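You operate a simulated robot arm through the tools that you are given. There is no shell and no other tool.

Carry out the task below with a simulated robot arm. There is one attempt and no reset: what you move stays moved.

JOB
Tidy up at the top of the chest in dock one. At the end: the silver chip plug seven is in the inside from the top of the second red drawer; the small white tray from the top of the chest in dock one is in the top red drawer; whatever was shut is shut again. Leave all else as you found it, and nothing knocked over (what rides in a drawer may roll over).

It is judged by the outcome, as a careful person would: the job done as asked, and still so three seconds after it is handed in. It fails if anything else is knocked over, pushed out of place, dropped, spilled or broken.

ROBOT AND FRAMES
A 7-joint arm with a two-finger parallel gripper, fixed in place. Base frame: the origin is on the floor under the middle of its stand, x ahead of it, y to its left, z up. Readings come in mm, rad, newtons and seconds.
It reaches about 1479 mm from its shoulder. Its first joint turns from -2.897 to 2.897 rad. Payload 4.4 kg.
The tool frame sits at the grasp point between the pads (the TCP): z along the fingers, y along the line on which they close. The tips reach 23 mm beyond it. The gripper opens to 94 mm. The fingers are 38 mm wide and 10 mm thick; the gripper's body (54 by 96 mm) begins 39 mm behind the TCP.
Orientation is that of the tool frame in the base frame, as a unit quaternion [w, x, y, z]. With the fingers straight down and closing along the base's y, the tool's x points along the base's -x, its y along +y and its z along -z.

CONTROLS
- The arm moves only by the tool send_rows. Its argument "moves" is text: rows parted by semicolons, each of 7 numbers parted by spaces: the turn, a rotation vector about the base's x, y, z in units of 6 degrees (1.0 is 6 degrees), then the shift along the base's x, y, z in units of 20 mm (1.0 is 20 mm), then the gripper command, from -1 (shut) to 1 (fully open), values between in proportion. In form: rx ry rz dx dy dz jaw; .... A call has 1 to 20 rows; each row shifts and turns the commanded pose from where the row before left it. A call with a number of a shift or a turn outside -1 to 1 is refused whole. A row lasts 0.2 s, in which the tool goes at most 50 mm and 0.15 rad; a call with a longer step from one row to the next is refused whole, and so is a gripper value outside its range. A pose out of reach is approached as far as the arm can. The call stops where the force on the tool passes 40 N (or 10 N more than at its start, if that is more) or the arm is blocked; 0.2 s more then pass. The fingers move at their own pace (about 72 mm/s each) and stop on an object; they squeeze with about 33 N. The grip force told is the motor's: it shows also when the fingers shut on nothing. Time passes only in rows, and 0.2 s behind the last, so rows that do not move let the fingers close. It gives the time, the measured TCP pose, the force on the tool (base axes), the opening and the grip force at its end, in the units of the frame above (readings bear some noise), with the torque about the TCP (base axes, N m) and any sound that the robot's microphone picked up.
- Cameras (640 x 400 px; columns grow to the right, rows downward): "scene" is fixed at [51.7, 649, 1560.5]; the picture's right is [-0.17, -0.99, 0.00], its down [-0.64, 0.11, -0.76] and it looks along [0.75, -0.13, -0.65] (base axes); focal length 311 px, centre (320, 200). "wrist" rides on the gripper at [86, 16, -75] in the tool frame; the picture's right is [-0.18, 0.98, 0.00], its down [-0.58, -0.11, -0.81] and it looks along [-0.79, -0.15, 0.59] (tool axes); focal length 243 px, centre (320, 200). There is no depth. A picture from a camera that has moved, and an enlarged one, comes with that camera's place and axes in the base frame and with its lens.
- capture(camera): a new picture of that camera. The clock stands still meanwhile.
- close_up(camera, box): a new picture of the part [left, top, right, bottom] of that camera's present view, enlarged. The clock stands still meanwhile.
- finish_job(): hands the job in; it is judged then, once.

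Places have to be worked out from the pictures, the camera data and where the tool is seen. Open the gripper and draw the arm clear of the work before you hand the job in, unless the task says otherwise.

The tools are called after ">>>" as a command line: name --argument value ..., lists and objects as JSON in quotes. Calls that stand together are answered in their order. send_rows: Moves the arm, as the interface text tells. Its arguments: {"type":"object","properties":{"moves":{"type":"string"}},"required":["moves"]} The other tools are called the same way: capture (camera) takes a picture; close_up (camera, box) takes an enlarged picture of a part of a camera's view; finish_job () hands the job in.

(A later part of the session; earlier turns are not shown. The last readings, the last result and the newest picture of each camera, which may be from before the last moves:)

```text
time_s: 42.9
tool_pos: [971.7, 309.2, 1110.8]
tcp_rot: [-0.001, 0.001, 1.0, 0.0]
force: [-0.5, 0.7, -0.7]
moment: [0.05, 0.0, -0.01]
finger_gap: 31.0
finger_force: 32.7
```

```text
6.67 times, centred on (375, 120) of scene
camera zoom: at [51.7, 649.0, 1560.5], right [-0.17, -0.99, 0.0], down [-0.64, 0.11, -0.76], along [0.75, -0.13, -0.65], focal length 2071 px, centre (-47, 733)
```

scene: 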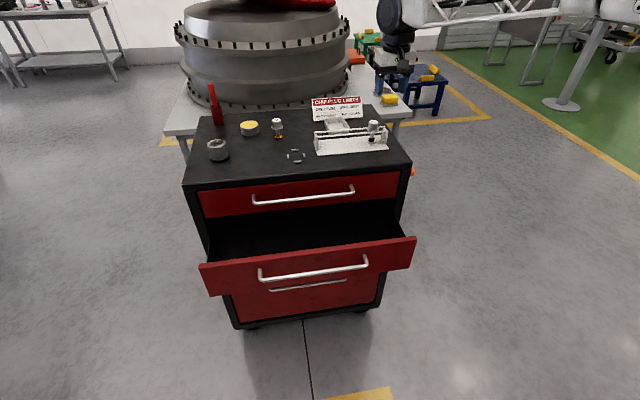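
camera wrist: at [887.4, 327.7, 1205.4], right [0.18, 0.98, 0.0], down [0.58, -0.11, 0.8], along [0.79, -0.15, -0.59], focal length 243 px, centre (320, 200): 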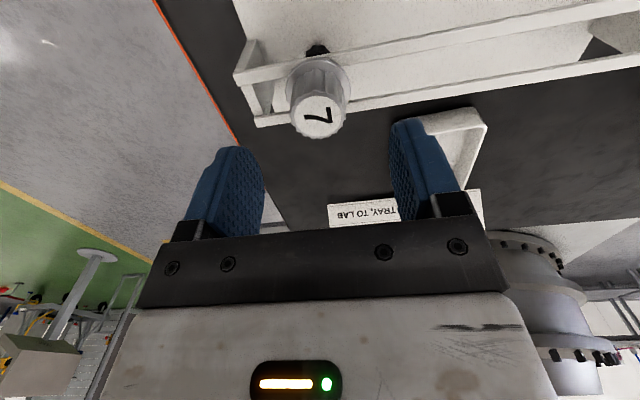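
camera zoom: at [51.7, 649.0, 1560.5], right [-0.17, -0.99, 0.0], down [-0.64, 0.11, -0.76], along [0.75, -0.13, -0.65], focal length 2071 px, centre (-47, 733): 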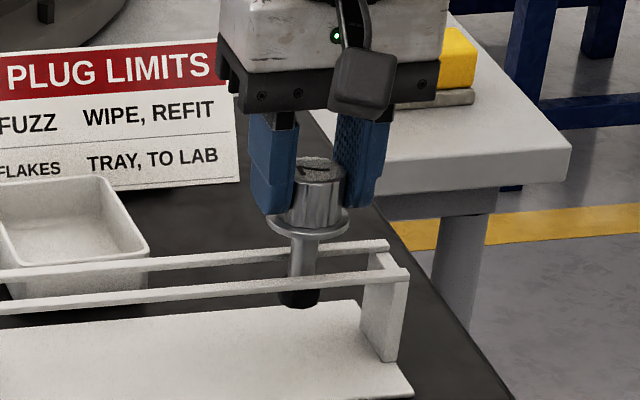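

The plug is rising freely (forces ~0). I'll continue gently as the tip passes the rails.

>>> send_rows --moves "0 0 0 0 0 0.2 -1;0 0 0 0 0 0.2 -1;0 0 0 0 0 0.2 -1;0 0 0 0 0 0 -1"

>>> close_up --camera "wrist" --box '[230, 20, 430, 240]'

>>> close_up --camera "scene" --box '[300, 85, 410, 165]'

```text
time_s: 43.9
tool_pos: [971.9, 310.8, 1121.3]
tcp_rot: [0.0, 0.0, 1.0, 0.0]
force: [-0.1, -0.7, -0.3]
moment: [-0.02, 0.0, 0.01]
finger_gap: 30.6
finger_force: 33.1
```

```text
1.82 times, centred on (330, 130) of wrist
camera zoom: at [885.1, 327.6, 1197.3], right [0.18, 0.98, 0.0], down [0.58, -0.11, 0.81], along [0.79, -0.15, -0.59], focal length 441 px, centre (302, 327)
```

zoom: 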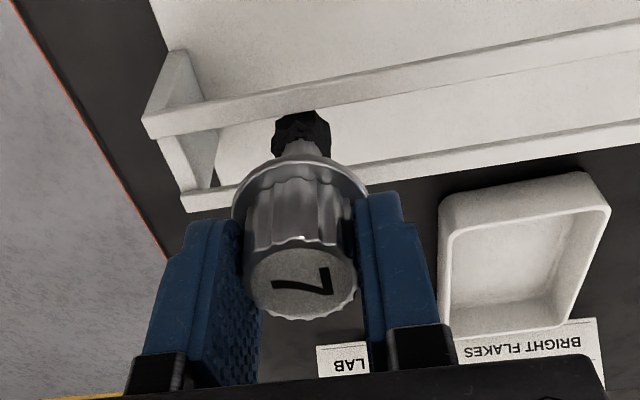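

```text
5.00 times, centred on (355, 125) of scene
camera zoom: at [51.7, 649.0, 1560.5], right [-0.17, -0.99, 0.0], down [-0.64, 0.11, -0.76], along [0.75, -0.13, -0.65], focal length 1553 px, centre (145, 575)
```

zoom: 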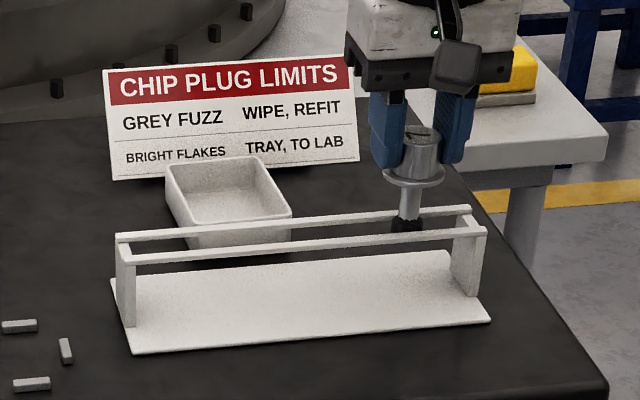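

The tip has cleared the rails and the rack hasn't moved. I'll lift to a safe height and carry the plug to above the open second drawer at about (710, 500).

>>> send_rows --moves "0 0 0 0 0 0.5 -1;0 0 0 0 0 0.8 -1;0 0 0 0 0 1 -1;0 0 0 0 0 1 -1;0 0 0 0 0 1 -1;0 0 0 -0.9 0.65 0.5 -1;0 0 0 -0.95 0.68 0 -1;0 0 0 -0.95 0.68 0 -1;0 0 0 -0.95 0.68 0 -1;0 0 0 -0.95 0.68 0 -1;0 0 0 -0.95 0.68 0 -1;0 0 0 -0.95 0.68 0 -1;0 0 0 -0.95 0.68 0 -1;0 0 0 -0.95 0.68 0 -1;0 0 0 -0.95 0.68 0 -1;0 0 0 -0.95 0.68 0 -1;0 0 0 -0.95 0.68 0 -1;0 0 0 -0.95 0.68 0 -1;0 0 0 -0.8 0.68 0 -1;0 0 0 0 0 0 -1"

>>> capture --camera "wrist"

>>> capture --camera "scene"

```text
time_s: 48.1
tool_pos: [708.7, 501.4, 1218.1]
tcp_rot: [-0.002, 0.0, 1.0, 0.0]
force: [0.0, 0.5, -1.7]
moment: [-0.05, -0.01, -0.02]
finger_gap: 30.7
finger_force: 32.4
```

```text
taken
camera wrist: at [622.8, 517.9, 1294.2], right [0.18, 0.98, 0.0], down [0.58, -0.11, 0.8], along [0.79, -0.15, -0.59], focal length 243 px, centre (320, 200)
```

wrist: 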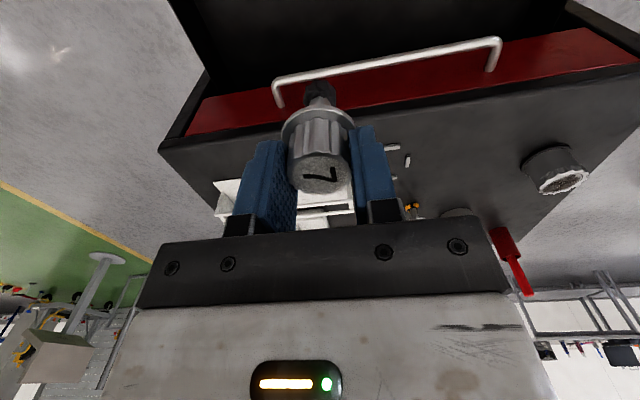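

```text
taken
```

scene: 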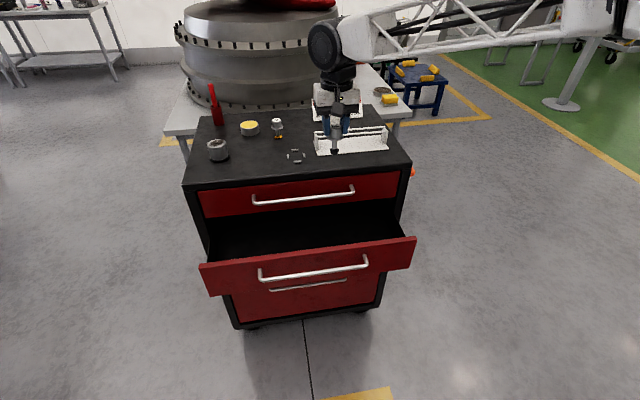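

Plug 7 is secure and over the open drawer (front panel at x ≈ 646–665). I'll descend to z ≈ 900 and look.

>>> send_rows --moves "0 0 0 0 0 -0.9 -1;0 0 0 0 0 -1 -1;0 0 0 0 0 -1 -1;0 0 0 0 0 -1 -1;0 0 0 0 0 -1 -1;0 0 0 0 0 -1 -1;0 0 0 0 0 -1 -1;0 0 0 0 0 -1 -1;0 0 0 0 0 -1 -1;0 0 0 0 0 -1 -1;0 0 0 0 0 -1 -1;0 0 0 0 0 -1 -1;0 0 0 0 0 -1 -1;0 0 0 0 0 -1 -1;0 0 0 0 0 -1 -1;0 0 0 0 0 -1 -1;0 0 0 0 0 0 -1"

>>> capture --camera "wrist"

>>> capture --camera "scene"

```text
time_s: 51.7
tool_pos: [708.5, 500.4, 900.0]
tcp_rot: [-0.001, -0.001, 1.0, 0.001]
force: [-0.5, 1.0, -0.4]
moment: [0.0, 0.0, 0.0]
finger_gap: 31.0
finger_force: 32.8
```

```text
taken
camera wrist: at [622.6, 517.8, 974.9], right [0.18, 0.98, 0.0], down [0.58, -0.11, 0.8], along [0.79, -0.15, -0.59], focal length 243 px, centre (320, 200)
```

wrist: 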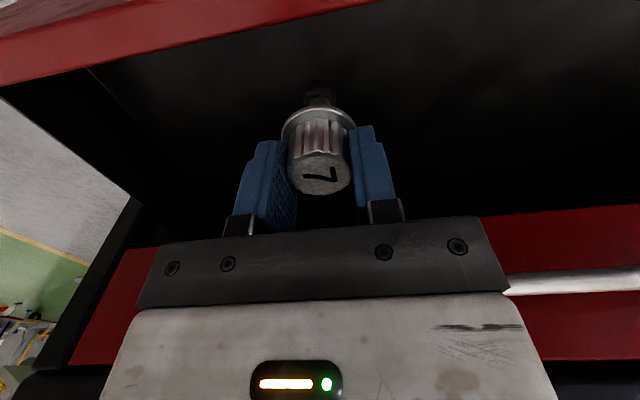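

```text
taken
```

scene: 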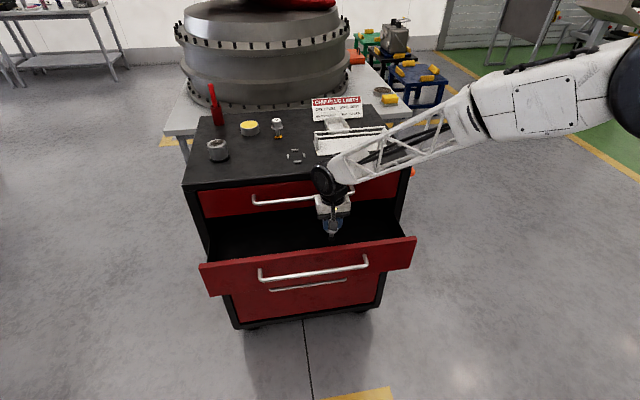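

Clear inside the drawer. I'll descend to z ≈ 830, then creep down to find the drawer floor.

>>> send_rows --moves "0 0 0 0 0 -0.8 -1;0 0 0 0 0 -0.9 -1;0 0 0 0 0 -0.9 -1;0 0 0 0 0 -0.9 -1;0 0 0 0 0 0 -1"

>>> send_rows --moves "0 0 0 0 0 -0.3 -1;0 0 0 0 0 -0.3 -1;0 0 0 0 0 -0.3 -1;0 0 0 0 0 0 -1"

>>> close_up --camera "wrist" --box '[220, 20, 440, 240]'

>>> close_up --camera "scene" --box '[190, 150, 430, 300]'

```text
time_s: 52.9
tool_pos: [709.9, 500.3, 828.8]
tcp_rot: [-0.001, 0.0, 1.0, 0.0]
force: [-0.1, -0.5, -1.2]
moment: [-0.01, -0.01, 0.02]
finger_gap: 30.6
finger_force: 33.0
```

```text
time_s: 53.9
tool_pos: [708.1, 499.7, 810.2]
tcp_rot: [-0.002, 0.0, 1.0, 0.0]
force: [0.8, 0.5, -1.3]
moment: [0.05, 0.01, -0.02]
finger_gap: 30.9
finger_force: 33.0
```

```text
1.82 times, centred on (330, 130) of wrist
camera zoom: at [622.7, 517.7, 886.5], right [0.18, 0.98, 0.0], down [0.58, -0.11, 0.8], along [0.79, -0.15, -0.59], focal length 441 px, centre (302, 327)
```

zoom: 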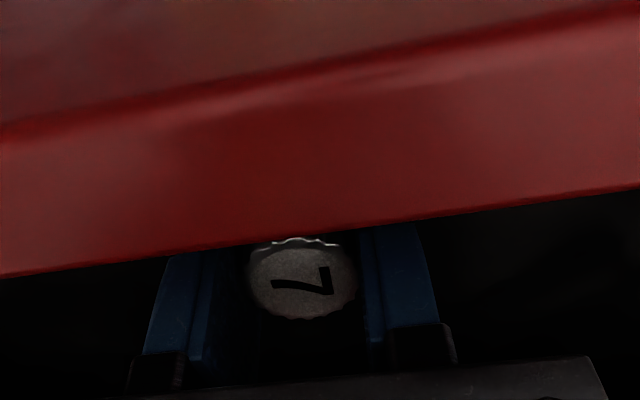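

```text
2.67 times, centred on (310, 225) of scene
camera zoom: at [51.7, 649.0, 1560.5], right [-0.17, -0.99, 0.0], down [-0.64, 0.11, -0.76], along [0.75, -0.13, -0.65], focal length 828 px, centre (347, 133)
```

zoom: 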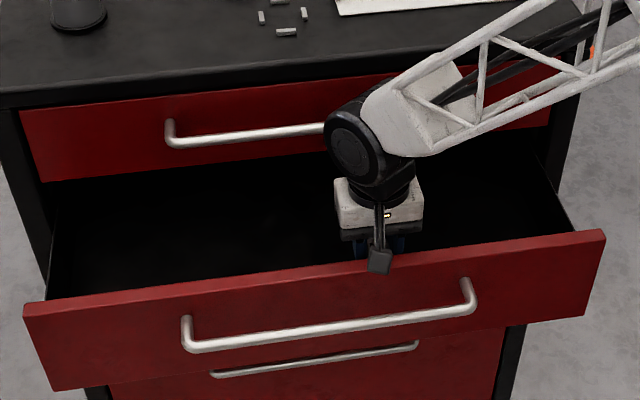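

No contact yet at z = 810. I'll creep down further in small steps, watching the force; the camera stays in front of the drawer panel with clearance.

>>> send_rows --moves "0 0 0 0 0 -0.2 -1;0 0 0 0 0 -0.2 -1;0 0 0 0 0 0 -1"

>>> send_rows --moves "0 0 0 0 0 -0.2 -1;0 0 0 0 0 -0.1 -1;0 0 0 0 0 0 -1"

```text
time_s: 54.7
tool_pos: [708.8, 500.1, 803.9]
tcp_rot: [-0.001, 0.0, 1.0, 0.0]
force: [0.6, 0.7, -1.2]
moment: [-0.03, -0.02, 0.02]
finger_gap: 31.0
finger_force: 32.6
```

```text
time_s: 55.5
tool_pos: [709.5, 500.3, 798.0]
tcp_rot: [-0.001, 0.0, 1.0, 0.0]
force: [-0.1, 0.8, -0.2]
moment: [-0.01, 0.01, 0.04]
finger_gap: 30.7
finger_force: 32.9
```

No contact at z = 798. Creeping on.

>>> send_rows --moves "0 0 0 0 0 -0.15 -1;0 0 0 0 0 -0.15 -1;0 0 0 0 0 0 -1"

>>> close_up --camera "wrist" --box '[220, 20, 440, 240]'

>>> close_up --camera "scene" --box '[280, 190, 390, 270]'

```text
time_s: 56.3
tool_pos: [709.2, 500.5, 791.4]
tcp_rot: [-0.001, 0.001, 1.0, 0.001]
force: [-1.1, 1.0, -0.7]
moment: [-0.01, 0.03, 0.01]
finger_gap: 30.6
finger_force: 32.9
```

```text
1.82 times, centred on (330, 130) of wrist
camera zoom: at [623.1, 517.9, 867.4], right [0.18, 0.98, 0.0], down [0.58, -0.11, 0.8], along [0.79, -0.15, -0.59], focal length 441 px, centre (302, 327)
```

zoom: 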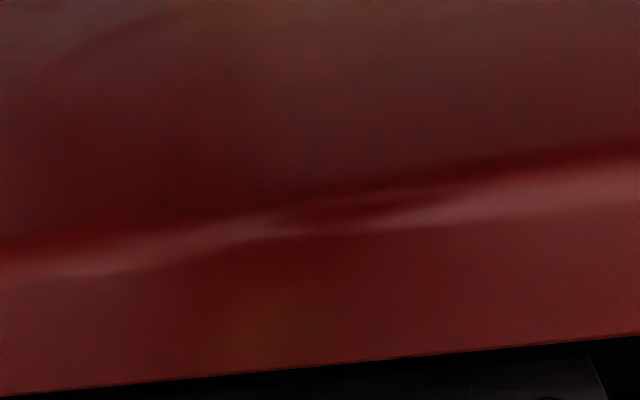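

```text
5.00 times, centred on (335, 230) of scene
camera zoom: at [51.7, 649.0, 1560.5], right [-0.17, -0.99, 0.0], down [-0.64, 0.11, -0.76], along [0.75, -0.13, -0.65], focal length 1553 px, centre (245, 50)
```

zoom: 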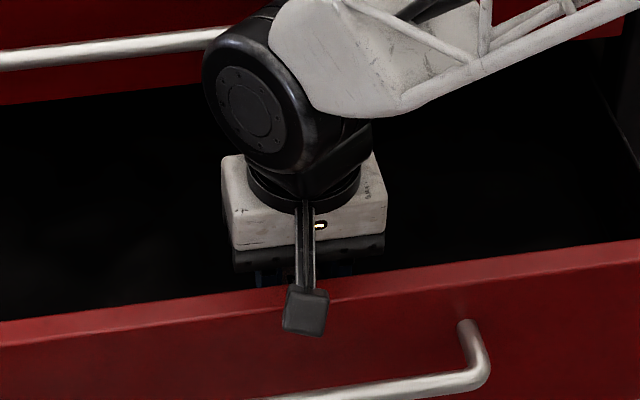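

Still free at z = 791 (tip near 712), and the camera has clearance in front of the panel. A few more small steps.

>>> send_rows --moves "0 0 0 0 0 -0.1 -1;0 0 0 0 0 -0.1 -1;0 0 0 0 0 0 -1"

>>> send_rows --moves "0 0 0 0 0 -0.1 -1;0 0 0 0 0 -0.1 -1;0 0 0 0 0 0 -1"

```text
time_s: 57.1
tool_pos: [709.5, 499.9, 787.6]
tcp_rot: [-0.001, -0.001, 1.0, 0.0]
force: [-0.4, -0.5, 0.3]
moment: [-0.01, -0.02, -0.01]
finger_gap: 30.8
finger_force: 32.9
```

```text
time_s: 57.9
tool_pos: [709.2, 500.6, 783.1]
tcp_rot: [-0.001, 0.0, 1.0, 0.0]
force: [0.3, 0.3, 0.6]
moment: [-0.03, 0.02, -0.01]
finger_gap: 30.6
finger_force: 32.9
```

No contact yet; the panel bottom is around z = 696, so the floor must be within a few mm. Two more small steps.

>>> send_rows --moves "0 0 0 0 0 -0.1 -1;0 0 0 0 0 0 -1"

>>> send_rows --moves "0 0 0 0 0 -0.1 -1;0 0 0 0 0 0 -1"

```text
time_s: 58.5
tool_pos: [708.3, 499.9, 781.2]
tcp_rot: [-0.001, 0.0, 1.0, 0.0]
force: [-0.4, 0.2, -0.2]
moment: [-0.02, 0.05, 0.01]
finger_gap: 30.9
finger_force: 32.7
```

```text
time_s: 59.1
tool_pos: [711.1, 502.1, 782.1]
tcp_rot: [0.0, -0.001, 1.0, 0.001]
force: [0.8, -6.7, 29.2]
moment: [-0.5, -0.11, -0.03]
finger_gap: 30.9
finger_force: 32.8
```

Contact: about 29 N upward, and the moment matches a touch at the plug's tip, so it's on the drawer floor. I'll ease up 1 mm and open the fingers.

>>> send_rows --moves "0 0 0 0 0 0.06 -1;0 0 0 0 0 0 -1;0 0 0 0 0 0 -0.2;0 0 0 0 0 0 0;0 0 0 0 0 0 0.2;0 0 0 0 0 0 0.2;0 0 0 0 0 0 0.2"

>>> send_rows --moves "0 0 0 0 0 0.4 0.2;0 0 0 0 0 0.6 0.2;0 0 0 0 0 0.8 0.2;0 0 0 0 0 1 0.2;0 0 0 0 0 1 0.2;0 0 0 0 0 1 0.2;0 0 0 0 0 1 0.2;0 0 0 0 0 1 0.2;0 0 0 0 0 0 0.2"

>>> capture --camera "wrist"

>>> close_up --camera "scene" --box '[190, 150, 430, 300]'

```text
time_s: 60.7
tool_pos: [709.9, 500.4, 781.0]
tcp_rot: [-0.001, 0.0, 1.0, 0.0]
force: [-0.4, 0.0, -0.4]
moment: [-0.03, -0.01, 0.02]
finger_gap: 56.3
finger_force: 0.1
```

```text
time_s: 62.7
tool_pos: [708.2, 500.8, 918.1]
tcp_rot: [-0.002, 0.0, 1.0, 0.0]
force: [0.3, -0.6, 0.3]
moment: [0.0, -0.04, 0.01]
finger_gap: 56.4
finger_force: 0.1
```

```text
taken
camera wrist: at [622.4, 517.9, 993.4], right [0.18, 0.98, 0.0], down [0.58, -0.11, 0.8], along [0.79, -0.15, -0.59], focal length 243 px, centre (320, 200)
```

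wrist: 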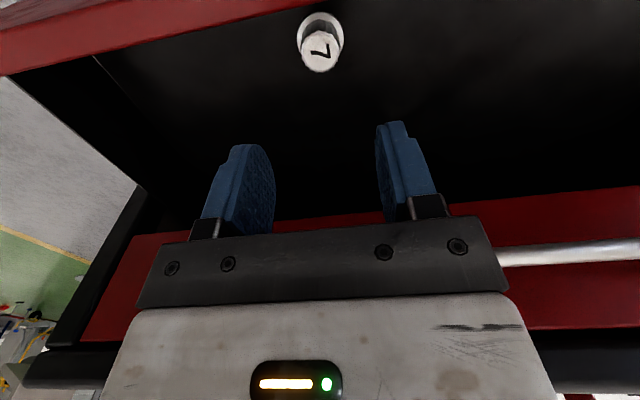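

```text
2.67 times, centred on (310, 225) of scene
camera zoom: at [51.7, 649.0, 1560.5], right [-0.17, -0.99, 0.0], down [-0.64, 0.11, -0.76], along [0.75, -0.13, -0.65], focal length 828 px, centre (347, 133)
```

zoom: 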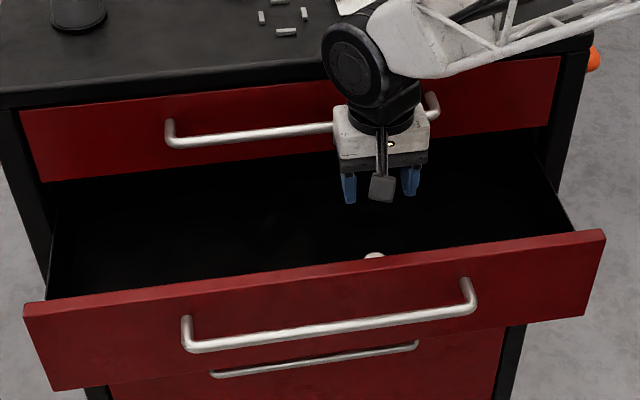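

Plug 7 stands in the second drawer. Now I'll close that drawer: first move back and up while turning the wrist 90° as before.

>>> send_rows --moves "0 0 1 -0.6 0.23 0.6 0.2;0 0 1 -0.6 0.23 0.6 0.2;0 0 1 -0.6 0.23 0.6 0.2;0 0 1 -0.6 0.23 0.6 0.2;0 0 1 -0.6 0.23 0.6 0.2;0 0 1 -0.6 0.23 0.6 0.2;0 0 1 -0.6 0.23 0.6 0.2;0 0 1 -0.6 0.23 0.6 0.2;0 0 1 -0.6 0.23 0.6 0.2;0 0 1 -0.6 0.23 0.6 0.2;0 0 1 -0.6 0.23 0.6 0.2;0 0 1 -0.6 0.23 0.6 0.2;0 0 1 -0.6 0.23 0.6 0.2;0 0 1 -0.6 0.23 0.6 0.2;0 0 1 -0.6 0.23 0.6 0.2;0 0 0 0 0 0 0.2"

>>> send_rows --moves "0 -1 0 0 0 0 0.2;0 -1 0 0 0 0 0.2;0 -1 0 0 0 0 0.2;0 -1 0 0 0 0 0.2;0 -1 0 0 0 0 0.2;0 -1 0 0 0 0 0.2;0 -1 0 0 0 0 0.2;0 -1 0 0 0 0 0.2;0 -1 0 0 0 0 0.2;0 -1 0 0 0 0 0.2;0 -1 0 0 0 0 0.2;0 -1 0 0 0 0 0.2;0 -1 0 0 0 0 0.2;0 -1 0 0 0 0 0.2;0 -1 0 0 0 0 0.2;0 0 0 0 0 0 0.2"

>>> capture --camera "scene"

```text
time_s: 66.1
tool_pos: [528.6, 569.2, 1096.2]
tcp_rot: [0.001, 0.708, -0.706, 0.001]
force: [-0.1, -0.4, 0.4]
moment: [0.04, -0.02, 0.02]
finger_gap: 56.6
finger_force: 0.2
```

```text
time_s: 69.5
tool_pos: [528.1, 568.9, 1097.7]
tcp_rot: [-0.499, 0.499, -0.5, 0.502]
force: [-0.8, -0.3, 0.6]
moment: [0.0, 0.02, 0.02]
finger_gap: 56.3
finger_force: 0.1
```

```text
taken
```

scene: 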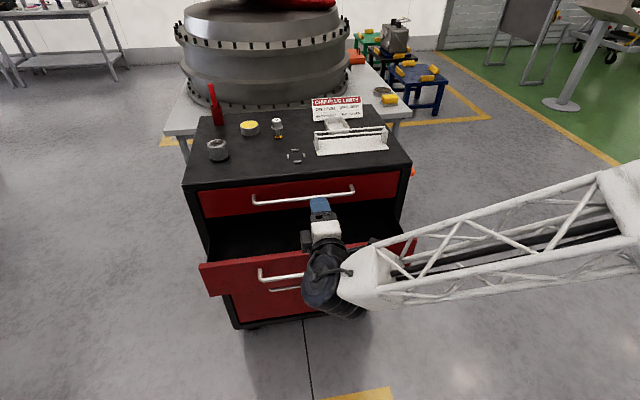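

Now I'll descend to the bar height (z ≈ 804.5) in front of the open drawer.

>>> send_rows --moves "0 0 0 0 0 -0.975 0.2;0 0 0 0 0 -0.975 0.2;0 0 0 0 0 -0.975 0.2;0 0 0 0 0 -0.975 0.2;0 0 0 0 0 -0.975 0.2;0 0 0 0 0 -0.975 0.2;0 0 0 0 0 -0.975 0.2;0 0 0 0 0 -0.975 0.2;0 0 0 0 0 -0.975 0.2;0 0 0 0 0 -0.975 0.2;0 0 0 0 0 -0.975 0.2;0 0 0 0 0 -0.975 0.2;0 0 0 0 0 -0.975 0.2;0 0 0 0 0 -0.975 0.2;0 0 0 0 0 -0.975 0.2;0 0 0 0 0 0 0.2"

>>> capture --camera "wrist"

```text
time_s: 72.9
tool_pos: [529.8, 569.6, 803.2]
tcp_rot: [0.499, -0.5, 0.501, -0.5]
force: [0.3, -0.9, 0.3]
moment: [-0.01, 0.01, -0.01]
finger_gap: 56.0
finger_force: 0.0
```

```text
taken
camera wrist: at [455.0, 484.1, 788.6], right [0.0, 0.18, -0.98], down [-0.8, 0.58, 0.11], along [0.59, 0.79, 0.15], focal length 243 px, centre (320, 200)
```

wrist: 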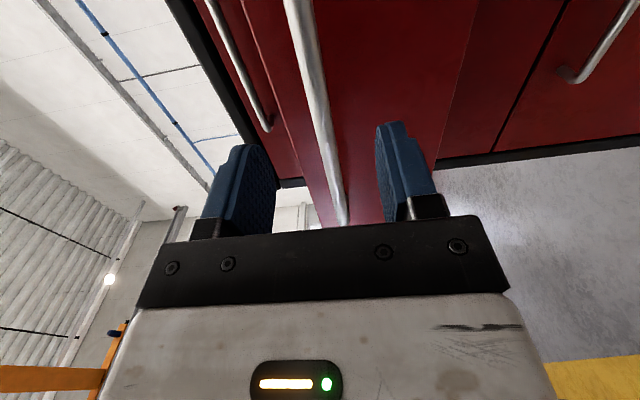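

The bar is between the fingers. I'll move forward onto it and close the grip.

>>> send_rows --moves "0 0 0 0.8 0 0.06 0.2;0 0 0 0.85 0 0 0.2;0 0 0 0.85 0 0 0.2;0 0 0 0.8 0 0 0.2;0 0 0 0 0 0 0.2;0 0 0 0 0 0 -1;0 0 0 0 0 0 -1;0 0 0 0 0 0 -1;0 0 0 0 0 0 -1"

```text
time_s: 74.9
tool_pos: [595.4, 569.1, 804.4]
tcp_rot: [0.5, -0.499, 0.5, -0.5]
force: [1.3, 5.0, -12.9]
moment: [0.34, 0.03, 0.11]
finger_gap: 13.6
finger_force: 45.5
```

Gripped. I'll push the drawer shut slowly and smoothly.

>>> send_rows --moves "0 0 0 0.1 0 -0.03 -1;0 0 0 0.2 0 0 -1;0 0 0 0.3 0 0 -1;0 0 0 0.4 0 0 -1;0 0 0 0.4 0 0 -1;0 0 0 0.4 0 0 -1;0 0 0 0.4 0 0 -1;0 0 0 0.4 0 0 -1;0 0 0 0.4 0 0 -1;0 0 0 0.4 0 0 -1;0 0 0 0.4 0 0 -1;0 0 0 0.3 0 0 -1;0 0 0 0.2 0 0 -1;0 0 0 0 0 0 -1"

```text
time_s: 77.0
tool_pos: [655.4, 570.1, 805.4]
tcp_rot: [0.499, -0.499, 0.501, -0.501]
force: [-2.4, -6.8, 3.2]
moment: [-0.14, -0.07, -1.58]
finger_gap: 14.1
finger_force: 45.0
stopped in row 10: the force on the tool passed its limit at 40 N (the readings are from after the stop); the commanded pose is now the measured one
```

It stopped at the force limit after 60 mm (the lateral strain resets now). I'll continue pushing in gentle portions.

>>> send_rows --moves "0 0 0 0.1 0 0 -1;0 0 0 0.2 0 0 -1;0 0 0 0.3 0 0 -1;0 0 0 0.3 0 0 -1;0 0 0 0.3 0 0 -1;0 0 0 0.3 0 0 -1;0 0 0 0.3 0 0 -1;0 0 0 0.2 0 0 -1;0 0 0 0.1 0 0 -1;0 0 0 0 0 0 -1"

```text
time_s: 79.2
tool_pos: [697.5, 568.4, 805.0]
tcp_rot: [0.499, -0.499, 0.501, -0.501]
force: [1.2, -31.8, 14.6]
moment: [-0.09, -0.07, -0.31]
finger_gap: 13.8
finger_force: 44.6
```

A side force of −32 N built up; I'll shift 1.2 mm in −y to relieve it and keep pushing.

>>> send_rows --moves "0 0 0 0 -0.06 0.03 -1;0 0 0 0.1 0 0 -1;0 0 0 0.2 0 0 -1;0 0 0 0.3 0 0 -1;0 0 0 0.3 0 0 -1;0 0 0 0.3 0 0 -1;0 0 0 0.3 0 0 -1;0 0 0 0.3 0 0 -1;0 0 0 0.2 0 0 -1;0 0 0 0.1 0 0 -1;0 0 0 0 0 0 -1"

```text
time_s: 81.5
tool_pos: [739.4, 568.1, 805.9]
tcp_rot: [-0.5, 0.499, -0.5, 0.501]
force: [-1.0, 39.4, -16.8]
moment: [0.26, 0.12, 0.33]
finger_gap: 13.9
finger_force: 45.1
```

The side force swung to +39 N; relieve it the other way and continue.

>>> send_rows --moves "0 0 0 0 0.07 -0.03 -1;0 0 0 0 0 0 -1"

>>> send_rows --moves "0 0 0 0.1 0 0 -1;0 0 0 0.2 0 0 -1;0 0 0 0.3 0 0 -1;0 0 0 0.3 0 0 -1;0 0 0 0.3 0 0 -1;0 0 0 0.3 0 0 -1;0 0 0 0.2 0 0 -1;0 0 0 0.1 0 0 -1;0 0 0 0 0 0 -1"

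```text
time_s: 82.2
tool_pos: [739.1, 568.0, 805.8]
tcp_rot: [-0.499, 0.498, -0.501, 0.502]
force: [0.6, -3.8, -5.8]
moment: [-0.02, 0.0, 0.86]
finger_gap: 14.0
finger_force: 44.7
```

```text
time_s: 83.8
tool_pos: [773.3, 569.0, 805.2]
tcp_rot: [-0.498, 0.499, -0.501, 0.502]
force: [0.7, -4.1, 0.6]
moment: [-0.17, -0.06, 0.43]
finger_gap: 14.0
finger_force: 44.9
stopped in row 8: the force on the tool passed its limit at 40 N (the readings are from after the stop); the commanded pose is now the measured one
```

About 22 mm remain. I'll push on in small steps until the stop is felt.

>>> send_rows --moves "0 0 0 0.1 0 0 -1;0 0 0 0.2 0 0 -1;0 0 0 0.2 0 0 -1;0 0 0 0.2 0 0 -1;0 0 0 0.15 0 0 -1;0 0 0 0 0 0 -1"

>>> send_rows --moves "0 0 0 0.1 0 0 -1;0 0 0 0.1 0 0 -1;0 0 0 0.1 0 0 -1;0 0 0 0 0 0 -1"

>>> close_up --camera "scene" --box '[180, 150, 420, 330]'

>>> capture --camera "wrist"

```text
time_s: 85.2
tool_pos: [790.6, 568.6, 805.3]
tcp_rot: [0.499, -0.5, 0.501, -0.5]
force: [4.1, -1.4, 5.6]
moment: [-0.2, -0.02, -1.32]
finger_gap: 13.8
finger_force: 45.4
```

```text
time_s: 86.1
tool_pos: [794.5, 568.3, 804.3]
tcp_rot: [0.499, -0.499, 0.501, -0.501]
force: [-16.0, -8.7, 9.6]
moment: [0.07, 0.0, 0.12]
finger_gap: 13.9
finger_force: 44.5
stopped in row 4: the force on the tool passed its limit at 42 N (the readings are from after the stop); the commanded pose is now the measured one
```

```text
2.22 times, centred on (300, 240) of scene
camera zoom: at [51.7, 649.0, 1560.5], right [-0.17, -0.99, 0.0], down [-0.64, 0.11, -0.76], along [0.75, -0.13, -0.65], focal length 690 px, centre (364, 111)
```

zoom: 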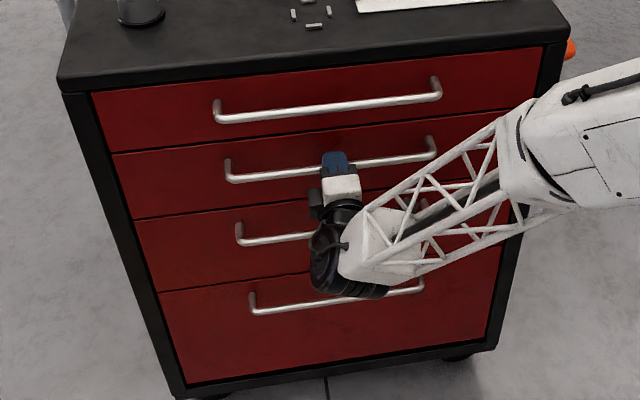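

```text
taken
camera wrist: at [720.6, 483.0, 789.6], right [0.0, 0.18, -0.98], down [-0.8, 0.58, 0.11], along [0.59, 0.79, 0.15], focal length 243 px, centre (320, 200)
```

wrist: 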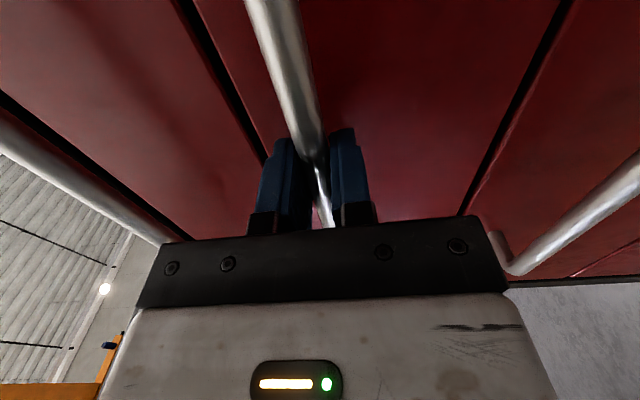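

Drawer 2 hit its stop at the same tool position as when it was first gripped (x ≈ 795), and the handle appears at its original place. I'll release, back off, and move up to handle 1 at z ≈ 925.5.

>>> send_rows --moves "0 0 0 0 0 0 0.2;0 0 0 0 0 0 0.2;0 0 0 0 0 0 0.2;0 0 0 -0.6 0 0 0.2;0 0 0 -0.9 0 0 0.2;0 0 0 -0.9 0 0 0.2;0 0 0 -0.9 0 0 0.2;0 0 0 -0.6 0.05 0.5 0.2;0 0 0 0 0 0.9 0.2;0 0 0 0 0 0.9 0.2;0 0 0 0 0 0.9 0.2;0 0 0 0 0 0.9 0.2;0 0 0 0 0 0.9 0.2;0 0 0 0 0 0.95 0.2;0 0 0 0 0 0 0.2"

>>> capture --camera "wrist"

>>> close_up --camera "scene" --box '[180, 150, 420, 330]'

```text
time_s: 89.3
tool_pos: [717.5, 571.8, 922.2]
tcp_rot: [0.5, -0.5, 0.501, -0.5]
force: [0.1, -0.1, 0.4]
moment: [-0.01, 0.01, -0.01]
finger_gap: 56.5
finger_force: 0.0
```

```text
taken
camera wrist: at [643.5, 485.5, 907.2], right [0.0, 0.18, -0.98], down [-0.8, 0.58, 0.11], along [0.59, 0.79, 0.15], focal length 243 px, centre (320, 200)
```

wrist: 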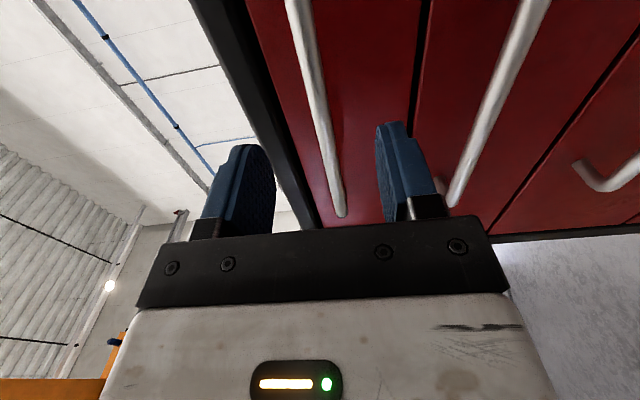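

```text
2.22 times, centred on (300, 240) of scene
camera zoom: at [51.7, 649.0, 1560.5], right [-0.17, -0.99, 0.0], down [-0.64, 0.11, -0.76], along [0.75, -0.13, -0.65], focal length 690 px, centre (364, 111)
```

zoom: 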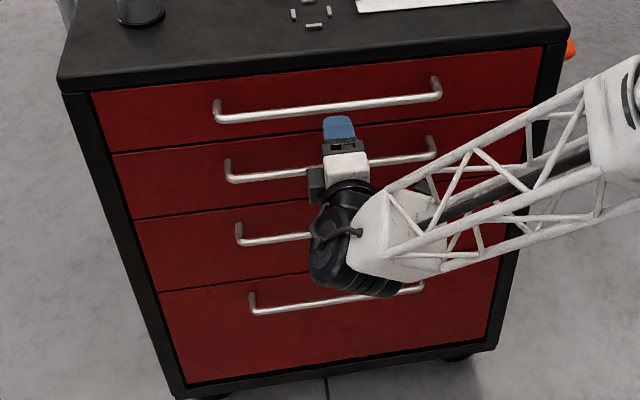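

Drawer 2 is shut. Handle 1's bar is at z ≈ 925; I'll adjust, move in, and grip.

>>> send_rows --moves "0 0 0 0.6 -0.05 0.14 0.2;0 0 0 0.9 0 0 0.2;0 0 0 0.9 0 0 0.2;0 0 0 0.9 0 0 0.2;0 0 0 0.6 0 0 0.2;0 0 0 0 0 0 0.2;0 0 0 0 0 0 -1;0 0 0 0 0 0 -1;0 0 0 0 0 0 -1;0 0 0 0 0 0 -1"

>>> capture --camera "wrist"

```text
time_s: 91.5
tool_pos: [794.7, 568.8, 924.7]
tcp_rot: [-0.499, 0.499, -0.501, 0.501]
force: [0.3, 4.7, -18.6]
moment: [0.81, 0.13, 0.45]
finger_gap: 14.0
finger_force: 45.2
```

```text
taken
camera wrist: at [719.5, 483.4, 910.0], right [0.0, 0.18, -0.98], down [-0.8, 0.58, 0.11], along [0.59, 0.79, 0.15], focal length 243 px, centre (320, 200)
```

wrist: 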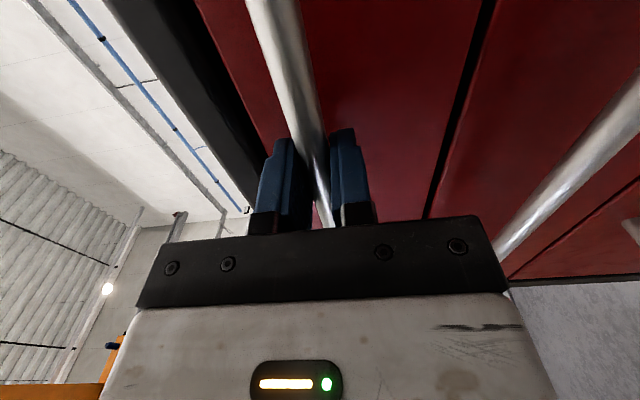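

Handle 1 is gripped. I'll ease the vertical strain and pull gently.

>>> send_rows --moves "0 0 0 0 0 -0.05 -1;0 0 0 -0.15 0 0 -1;0 0 0 -0.25 0 0 -1;0 0 0 -0.35 0 0 -1;0 0 0 -0.35 0 0 -1;0 0 0 -0.35 0 0 -1;0 0 0 -0.35 0 0 -1;0 0 0 -0.35 0 0 -1;0 0 0 -0.25 0 0 -1;0 0 0 -0.1 0 0 -1;0 0 0 0 0 0 -1"

```text
time_s: 93.9
tool_pos: [746.1, 569.0, 925.6]
tcp_rot: [-0.499, 0.499, -0.5, 0.501]
force: [1.0, 6.3, -33.1]
moment: [0.61, 0.15, -0.43]
finger_gap: 14.1
finger_force: 45.2
```

The drawer is coming. The tool sits slightly high (−33 N in z), so I'll lower it 1.4 mm and continue.

>>> send_rows --moves "0 0 0 0 0 -0.07 -1;0 0 0 -0.15 0 0 -1;0 0 0 -0.25 0 0 -1;0 0 0 -0.35 0 0 -1;0 0 0 -0.35 0 0 -1;0 0 0 -0.35 0 0 -1;0 0 0 -0.35 0 0 -1;0 0 0 -0.35 0 0 -1;0 0 0 -0.25 0 0 -1;0 0 0 -0.1 0 0 -1;0 0 0 0 0 0 -1"

```text
time_s: 96.3
tool_pos: [694.5, 568.3, 926.3]
tcp_rot: [0.499, -0.499, 0.501, -0.501]
force: [0.3, 19.7, 3.1]
moment: [-0.08, -0.02, -0.27]
finger_gap: 13.9
finger_force: 45.5
```

Good — about 100 mm open. I'll continue with a small +y relief.

>>> send_rows --moves "0 0 0 0 0.04 0 -1;0 0 0 -0.15 0 0 -1;0 0 0 -0.25 0 0 -1;0 0 0 -0.35 0 0 -1;0 0 0 -0.35 0 0 -1;0 0 0 -0.35 0 0 -1;0 0 0 -0.35 0 0 -1;0 0 0 -0.35 0 0 -1;0 0 0 -0.25 0 0 -1;0 0 0 -0.1 0 0 -1;0 0 0 0 0 0 -1"

```text
time_s: 98.1
tool_pos: [654.3, 568.7, 925.8]
tcp_rot: [-0.499, 0.498, -0.5, 0.502]
force: [0.6, -14.2, 6.0]
moment: [-0.19, -0.07, 1.04]
finger_gap: 14.0
finger_force: 44.4
stopped in row 9: the force on the tool passed its limit at 42 N (the readings are from after the stop); the commanded pose is now the measured one
```

About 140 mm open. One more stretch of ~60 mm.

>>> send_rows --moves "0 0 0 -0.1 0 0 -1;0 0 0 -0.25 0 0 -1;0 0 0 -0.35 0 0 -1;0 0 0 -0.35 0 0 -1;0 0 0 -0.35 0 0 -1;0 0 0 -0.35 0 0 -1;0 0 0 -0.25 0 0 -1;0 0 0 -0.1 0 0 -1;0 0 0 0 0 0 -1"

>>> send_rows --moves "0 0 0 -0.1 0 0 -1;0 0 0 -0.25 0 0 -1;0 0 0 -0.3 0 0 -1;0 0 0 -0.25 0 0 -1;0 0 0 -0.1 0 0 -1;0 0 0 0 0 0 -1"

>>> close_up --camera "scene" --box '[180, 90, 420, 330]'

```text
time_s: 100.1
tool_pos: [611.4, 568.4, 926.1]
tcp_rot: [-0.499, 0.498, -0.5, 0.502]
force: [1.7, -16.0, 19.7]
moment: [-0.39, -0.1, 0.76]
finger_gap: 14.0
finger_force: 44.7
```

```text
time_s: 101.5
tool_pos: [590.7, 569.1, 924.7]
tcp_rot: [-0.499, 0.499, -0.501, 0.501]
force: [1.3, -22.2, 24.4]
moment: [-0.43, -0.13, -0.52]
finger_gap: 14.0
finger_force: 45.2
```

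```text
1.67 times, centred on (300, 210) of scene
camera zoom: at [51.7, 649.0, 1560.5], right [-0.17, -0.99, 0.0], down [-0.64, 0.11, -0.76], along [0.75, -0.13, -0.65], focal length 518 px, centre (353, 183)
```

zoom: 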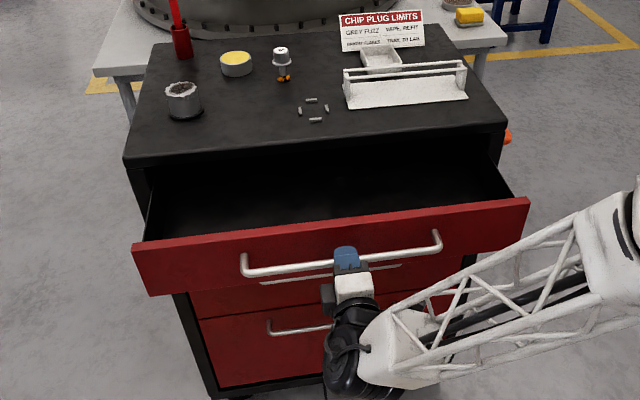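

Drawer 1 is about 204 mm open. I'll release, back off, rise, and look into the drawer.

>>> send_rows --moves "0 0 0 0 0 0 0.2;0 0 0 0 0 0 0.2;0 0 0 0 0 0 0.2;0 0 0 -0.7 0 0 0.2;0 0 0 -0.9 0 0 0.2;0 0 0 -0.9 0 0 0.2;0 0 0 -0.7 0 0.3 0.2;0 0 0 0 0 1 0.2;0 0 0 0 0 1 0.2;0 0 0 0 0 1 0.2;0 0 0 0 0 1 0.2;0 0 0 0 0 1 0.2;0 0 0 0 0 0 0.2"

>>> send_rows --moves "0 1 0 0 0 1 0.2;0 1 0 0 0 1 0.2;0 1 0 0 0 1 0.2;0 1 0 0 0 1 0.2;0 1 0 0 0 1 0.2;0 1 0 0 0 1 0.2;0 1 0 0 0 1 0.2;0 1 0 0 0 1 0.2;0 1 0 0 0 1 0.2;0 1 0 0 0 1 0.2;0 1 0 0 0 0 0.2;0 1 0 0 0 0 0.2;0 1 0 0 0 0 0.2;0 1 0 0 0 0 0.2;0 1 0 0 0 0 0.2;0 0 0 0 0 0 0.2"

>>> close_up --camera "scene" --box '[190, 130, 430, 260]'

>>> capture --camera "scene"

```text
time_s: 104.3
tool_pos: [528.9, 569.5, 1031.1]
tcp_rot: [-0.5, 0.499, -0.5, 0.501]
force: [0.9, -0.5, -0.2]
moment: [0.0, -0.02, -0.01]
finger_gap: 56.5
finger_force: 0.0
```

```text
time_s: 107.7
tool_pos: [526.8, 568.5, 1229.4]
tcp_rot: [-0.001, -0.707, 0.707, 0.0]
force: [-0.2, -0.2, -0.4]
moment: [-0.01, 0.01, -0.01]
finger_gap: 56.2
finger_force: 0.0
```

```text
2.67 times, centred on (310, 195) of scene
camera zoom: at [51.7, 649.0, 1560.5], right [-0.17, -0.99, 0.0], down [-0.64, 0.11, -0.76], along [0.75, -0.13, -0.65], focal length 828 px, centre (347, 213)
```

zoom: 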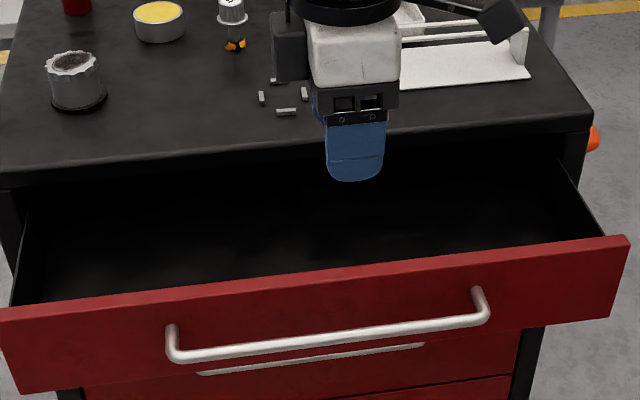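

```text
taken
```

scene: 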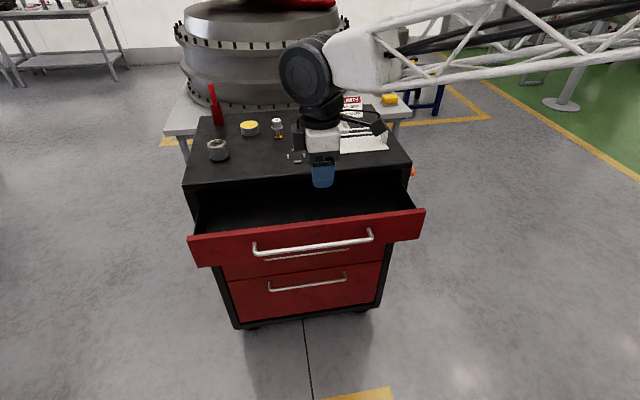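

The top drawer is empty. Now I'll turn back and move above the tray area for a close look.

>>> send_rows --moves "0 0 -1 1 -0.51 0 0.9;0 0 -1 1 -0.51 0 0.9;0 0 -1 1 -0.51 0 0.9;0 0 -1 1 -0.51 0 0.9;0 0 -1 1 -0.51 0 0.9;0 0 -1 1 -0.51 0 0.9;0 0 -1 1 -0.51 0 0.9;0 0 -1 1 -0.51 0 0.9;0 0 -1 1 -0.51 0 0.9;0 0 -1 1 -0.51 0 0.9;0 0 -1 1 -0.51 0 0.9;0 0 -1 1 -0.51 0 0.9;0 0 -1 1 -0.51 0 0.9;0 0 -1 1 -0.51 0 0.9;0 0 -1 1 -0.51 0 0.9;0 0 0 1 0 -0.5 0.9;0 0 0 1 0 -0.5 0.9;0 0 0 1 0 -0.5 0.9;0 0 0 0.9 0 -0.5 0.9;0 0 0 0 0 0 0.9"

>>> capture --camera "wrist"

>>> close_up --camera "wrist" --box '[230, 70, 430, 230]'

>>> close_up --camera "scene" --box '[300, 85, 400, 160]'

```text
time_s: 111.9
tool_pos: [905.4, 415.4, 1191.2]
tcp_rot: [-0.002, 0.0, 1.0, -0.001]
force: [0.1, 0.8, 0.7]
moment: [0.01, -0.02, -0.01]
finger_gap: 89.3
finger_force: 0.1
```

```text
taken
camera wrist: at [819.4, 433.2, 1266.7], right [0.18, 0.98, 0.0], down [0.58, -0.11, 0.8], along [0.79, -0.15, -0.59], focal length 243 px, centre (320, 200)
```

wrist: 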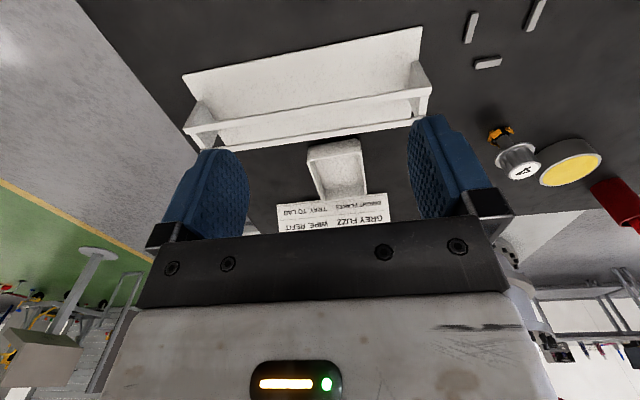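

```text
2.50 times, centred on (330, 150) of wrist
camera zoom: at [819.4, 433.2, 1266.7], right [0.18, 0.98, 0.0], down [0.58, -0.11, 0.8], along [0.79, -0.15, -0.59], focal length 606 px, centre (295, 325)
```

zoom: 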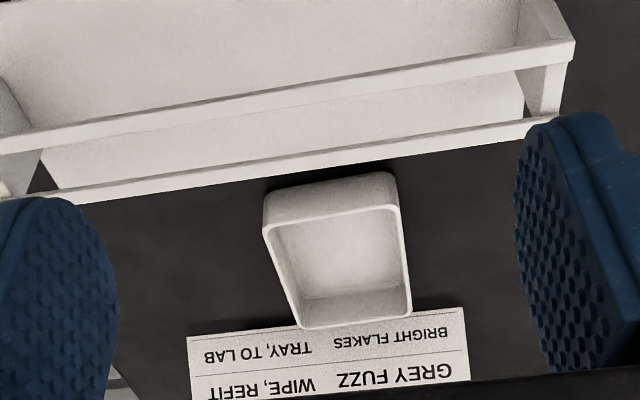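

```text
5.33 times, centred on (350, 122) of scene
camera zoom: at [51.7, 649.0, 1560.5], right [-0.17, -0.99, 0.0], down [-0.64, 0.11, -0.76], along [0.75, -0.13, -0.65], focal length 1657 px, centre (160, 613)
```

zoom: 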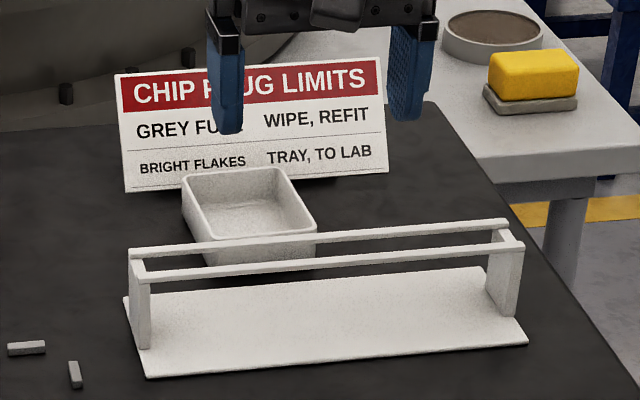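

Both views place the tray at about x 1044–1139, y 375–448, 32 mm tall. The sign stands about 40 mm behind it. I'll move above its centre at z = 1105 for a finer check.

>>> send_rows --moves "0 0 0 0.9 -0.02 0 1;0 0 0 0.95 -0.02 0 1;0 0 0 0.95 -0.02 -0.5 1;0 0 0 0.95 -0.02 -0.5 1;0 0 0 0.95 -0.02 -0.6 1;0 0 0 0.95 -0.02 -0.6 1;0 0 0 0.95 -0.02 -0.7 1;0 0 0 0.95 -0.02 -0.7 1;0 0 0 0.95 -0.02 -0.7 1;0 0 0 0.8 -0.02 0 1;0 0 0 0 0 0 1"

>>> capture --camera "wrist"

>>> close_up --camera "wrist" --box '[200, 10, 440, 210]'

>>> close_up --camera "scene" --box '[300, 75, 400, 155]'

```text
time_s: 114.3
tool_pos: [1091.5, 414.0, 1104.1]
tcp_rot: [-0.002, -0.001, 1.0, -0.001]
force: [0.5, 0.0, -0.2]
moment: [0.01, -0.01, -0.02]
finger_gap: 94.3
finger_force: 0.1
```

```text
taken
camera wrist: at [1005.9, 431.1, 1180.4], right [0.18, 0.98, 0.0], down [0.58, -0.11, 0.8], along [0.79, -0.15, -0.59], focal length 243 px, centre (320, 200)
```

wrist: 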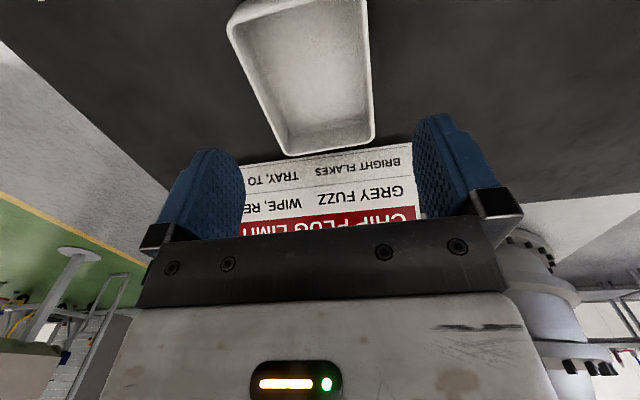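

```text
2.00 times, centred on (320, 110) of wrist
camera zoom: at [1005.9, 431.1, 1180.4], right [0.18, 0.98, 0.0], down [0.58, -0.11, 0.8], along [0.79, -0.15, -0.59], focal length 485 px, centre (320, 380)
```

zoom: 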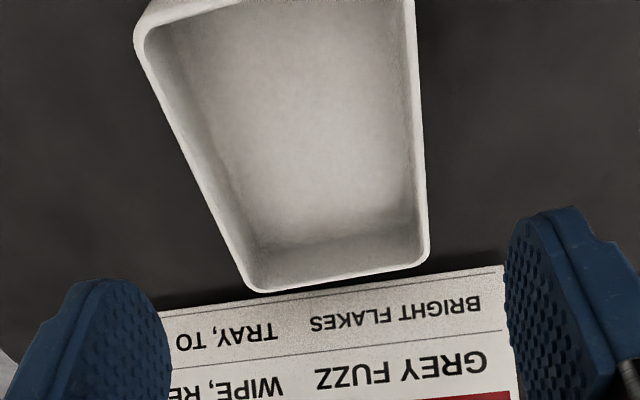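

```text
5.00 times, centred on (350, 115) of scene
camera zoom: at [51.7, 649.0, 1560.5], right [-0.17, -0.99, 0.0], down [-0.64, 0.11, -0.76], along [0.75, -0.13, -0.65], focal length 1553 px, centre (170, 625)
```

zoom: 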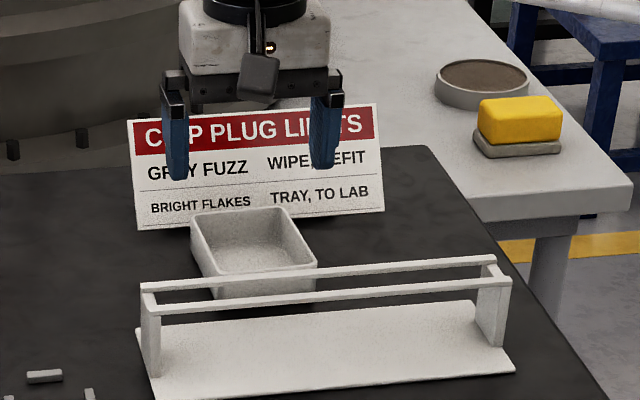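

The tray is empty; its edges are at x 1045–1139, y 376–448, rotated about 2°. I'll align the tool (+1.8°, −2 mm in y) and descend with the fingers straddling it.

>>> send_rows --moves "0 0 0.3 0.02 -0.1 -0.3 1;0 0 0 0 0 -0.8 1;0 0 0 0 0 -0.8 1;0 0 0 0 0 -0.6 1;0 0 0 0 0 0 1"

>>> capture --camera "wrist"

>>> close_up --camera "scene" --box '[300, 75, 400, 155]'

```text
time_s: 115.5
tool_pos: [1091.4, 410.4, 1055.2]
tcp_rot: [-0.002, -0.015, 1.0, 0.0]
force: [0.3, -0.1, -0.4]
moment: [0.01, 0.01, -0.01]
finger_gap: 94.1
finger_force: 0.0
```

```text
taken
camera wrist: at [1005.0, 425.1, 1129.9], right [0.15, 0.99, 0.0], down [0.59, -0.09, 0.8], along [0.79, -0.12, -0.59], focal length 243 px, centre (320, 200)
```

wrist: 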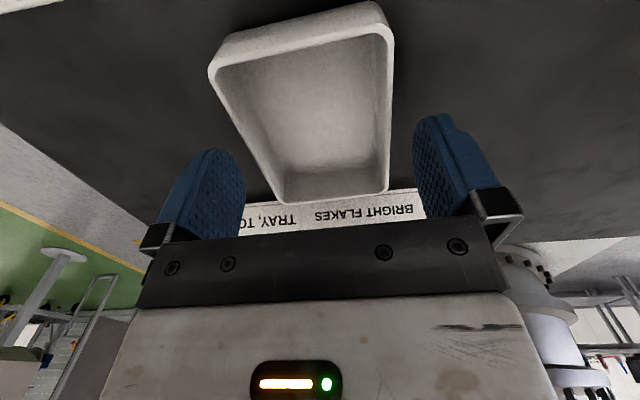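

```text
5.00 times, centred on (350, 115) of scene
camera zoom: at [51.7, 649.0, 1560.5], right [-0.17, -0.99, 0.0], down [-0.64, 0.11, -0.76], along [0.75, -0.13, -0.65], focal length 1553 px, centre (170, 625)
```

zoom: 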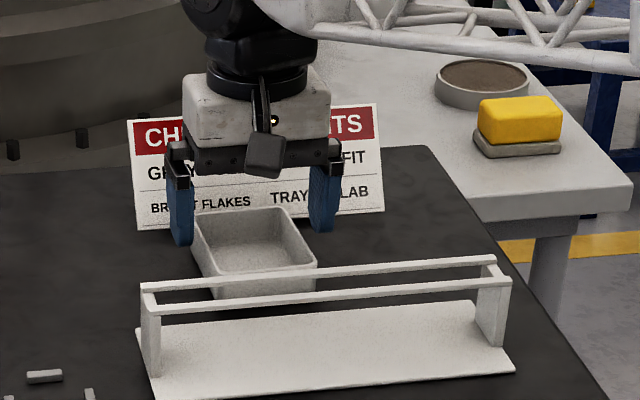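

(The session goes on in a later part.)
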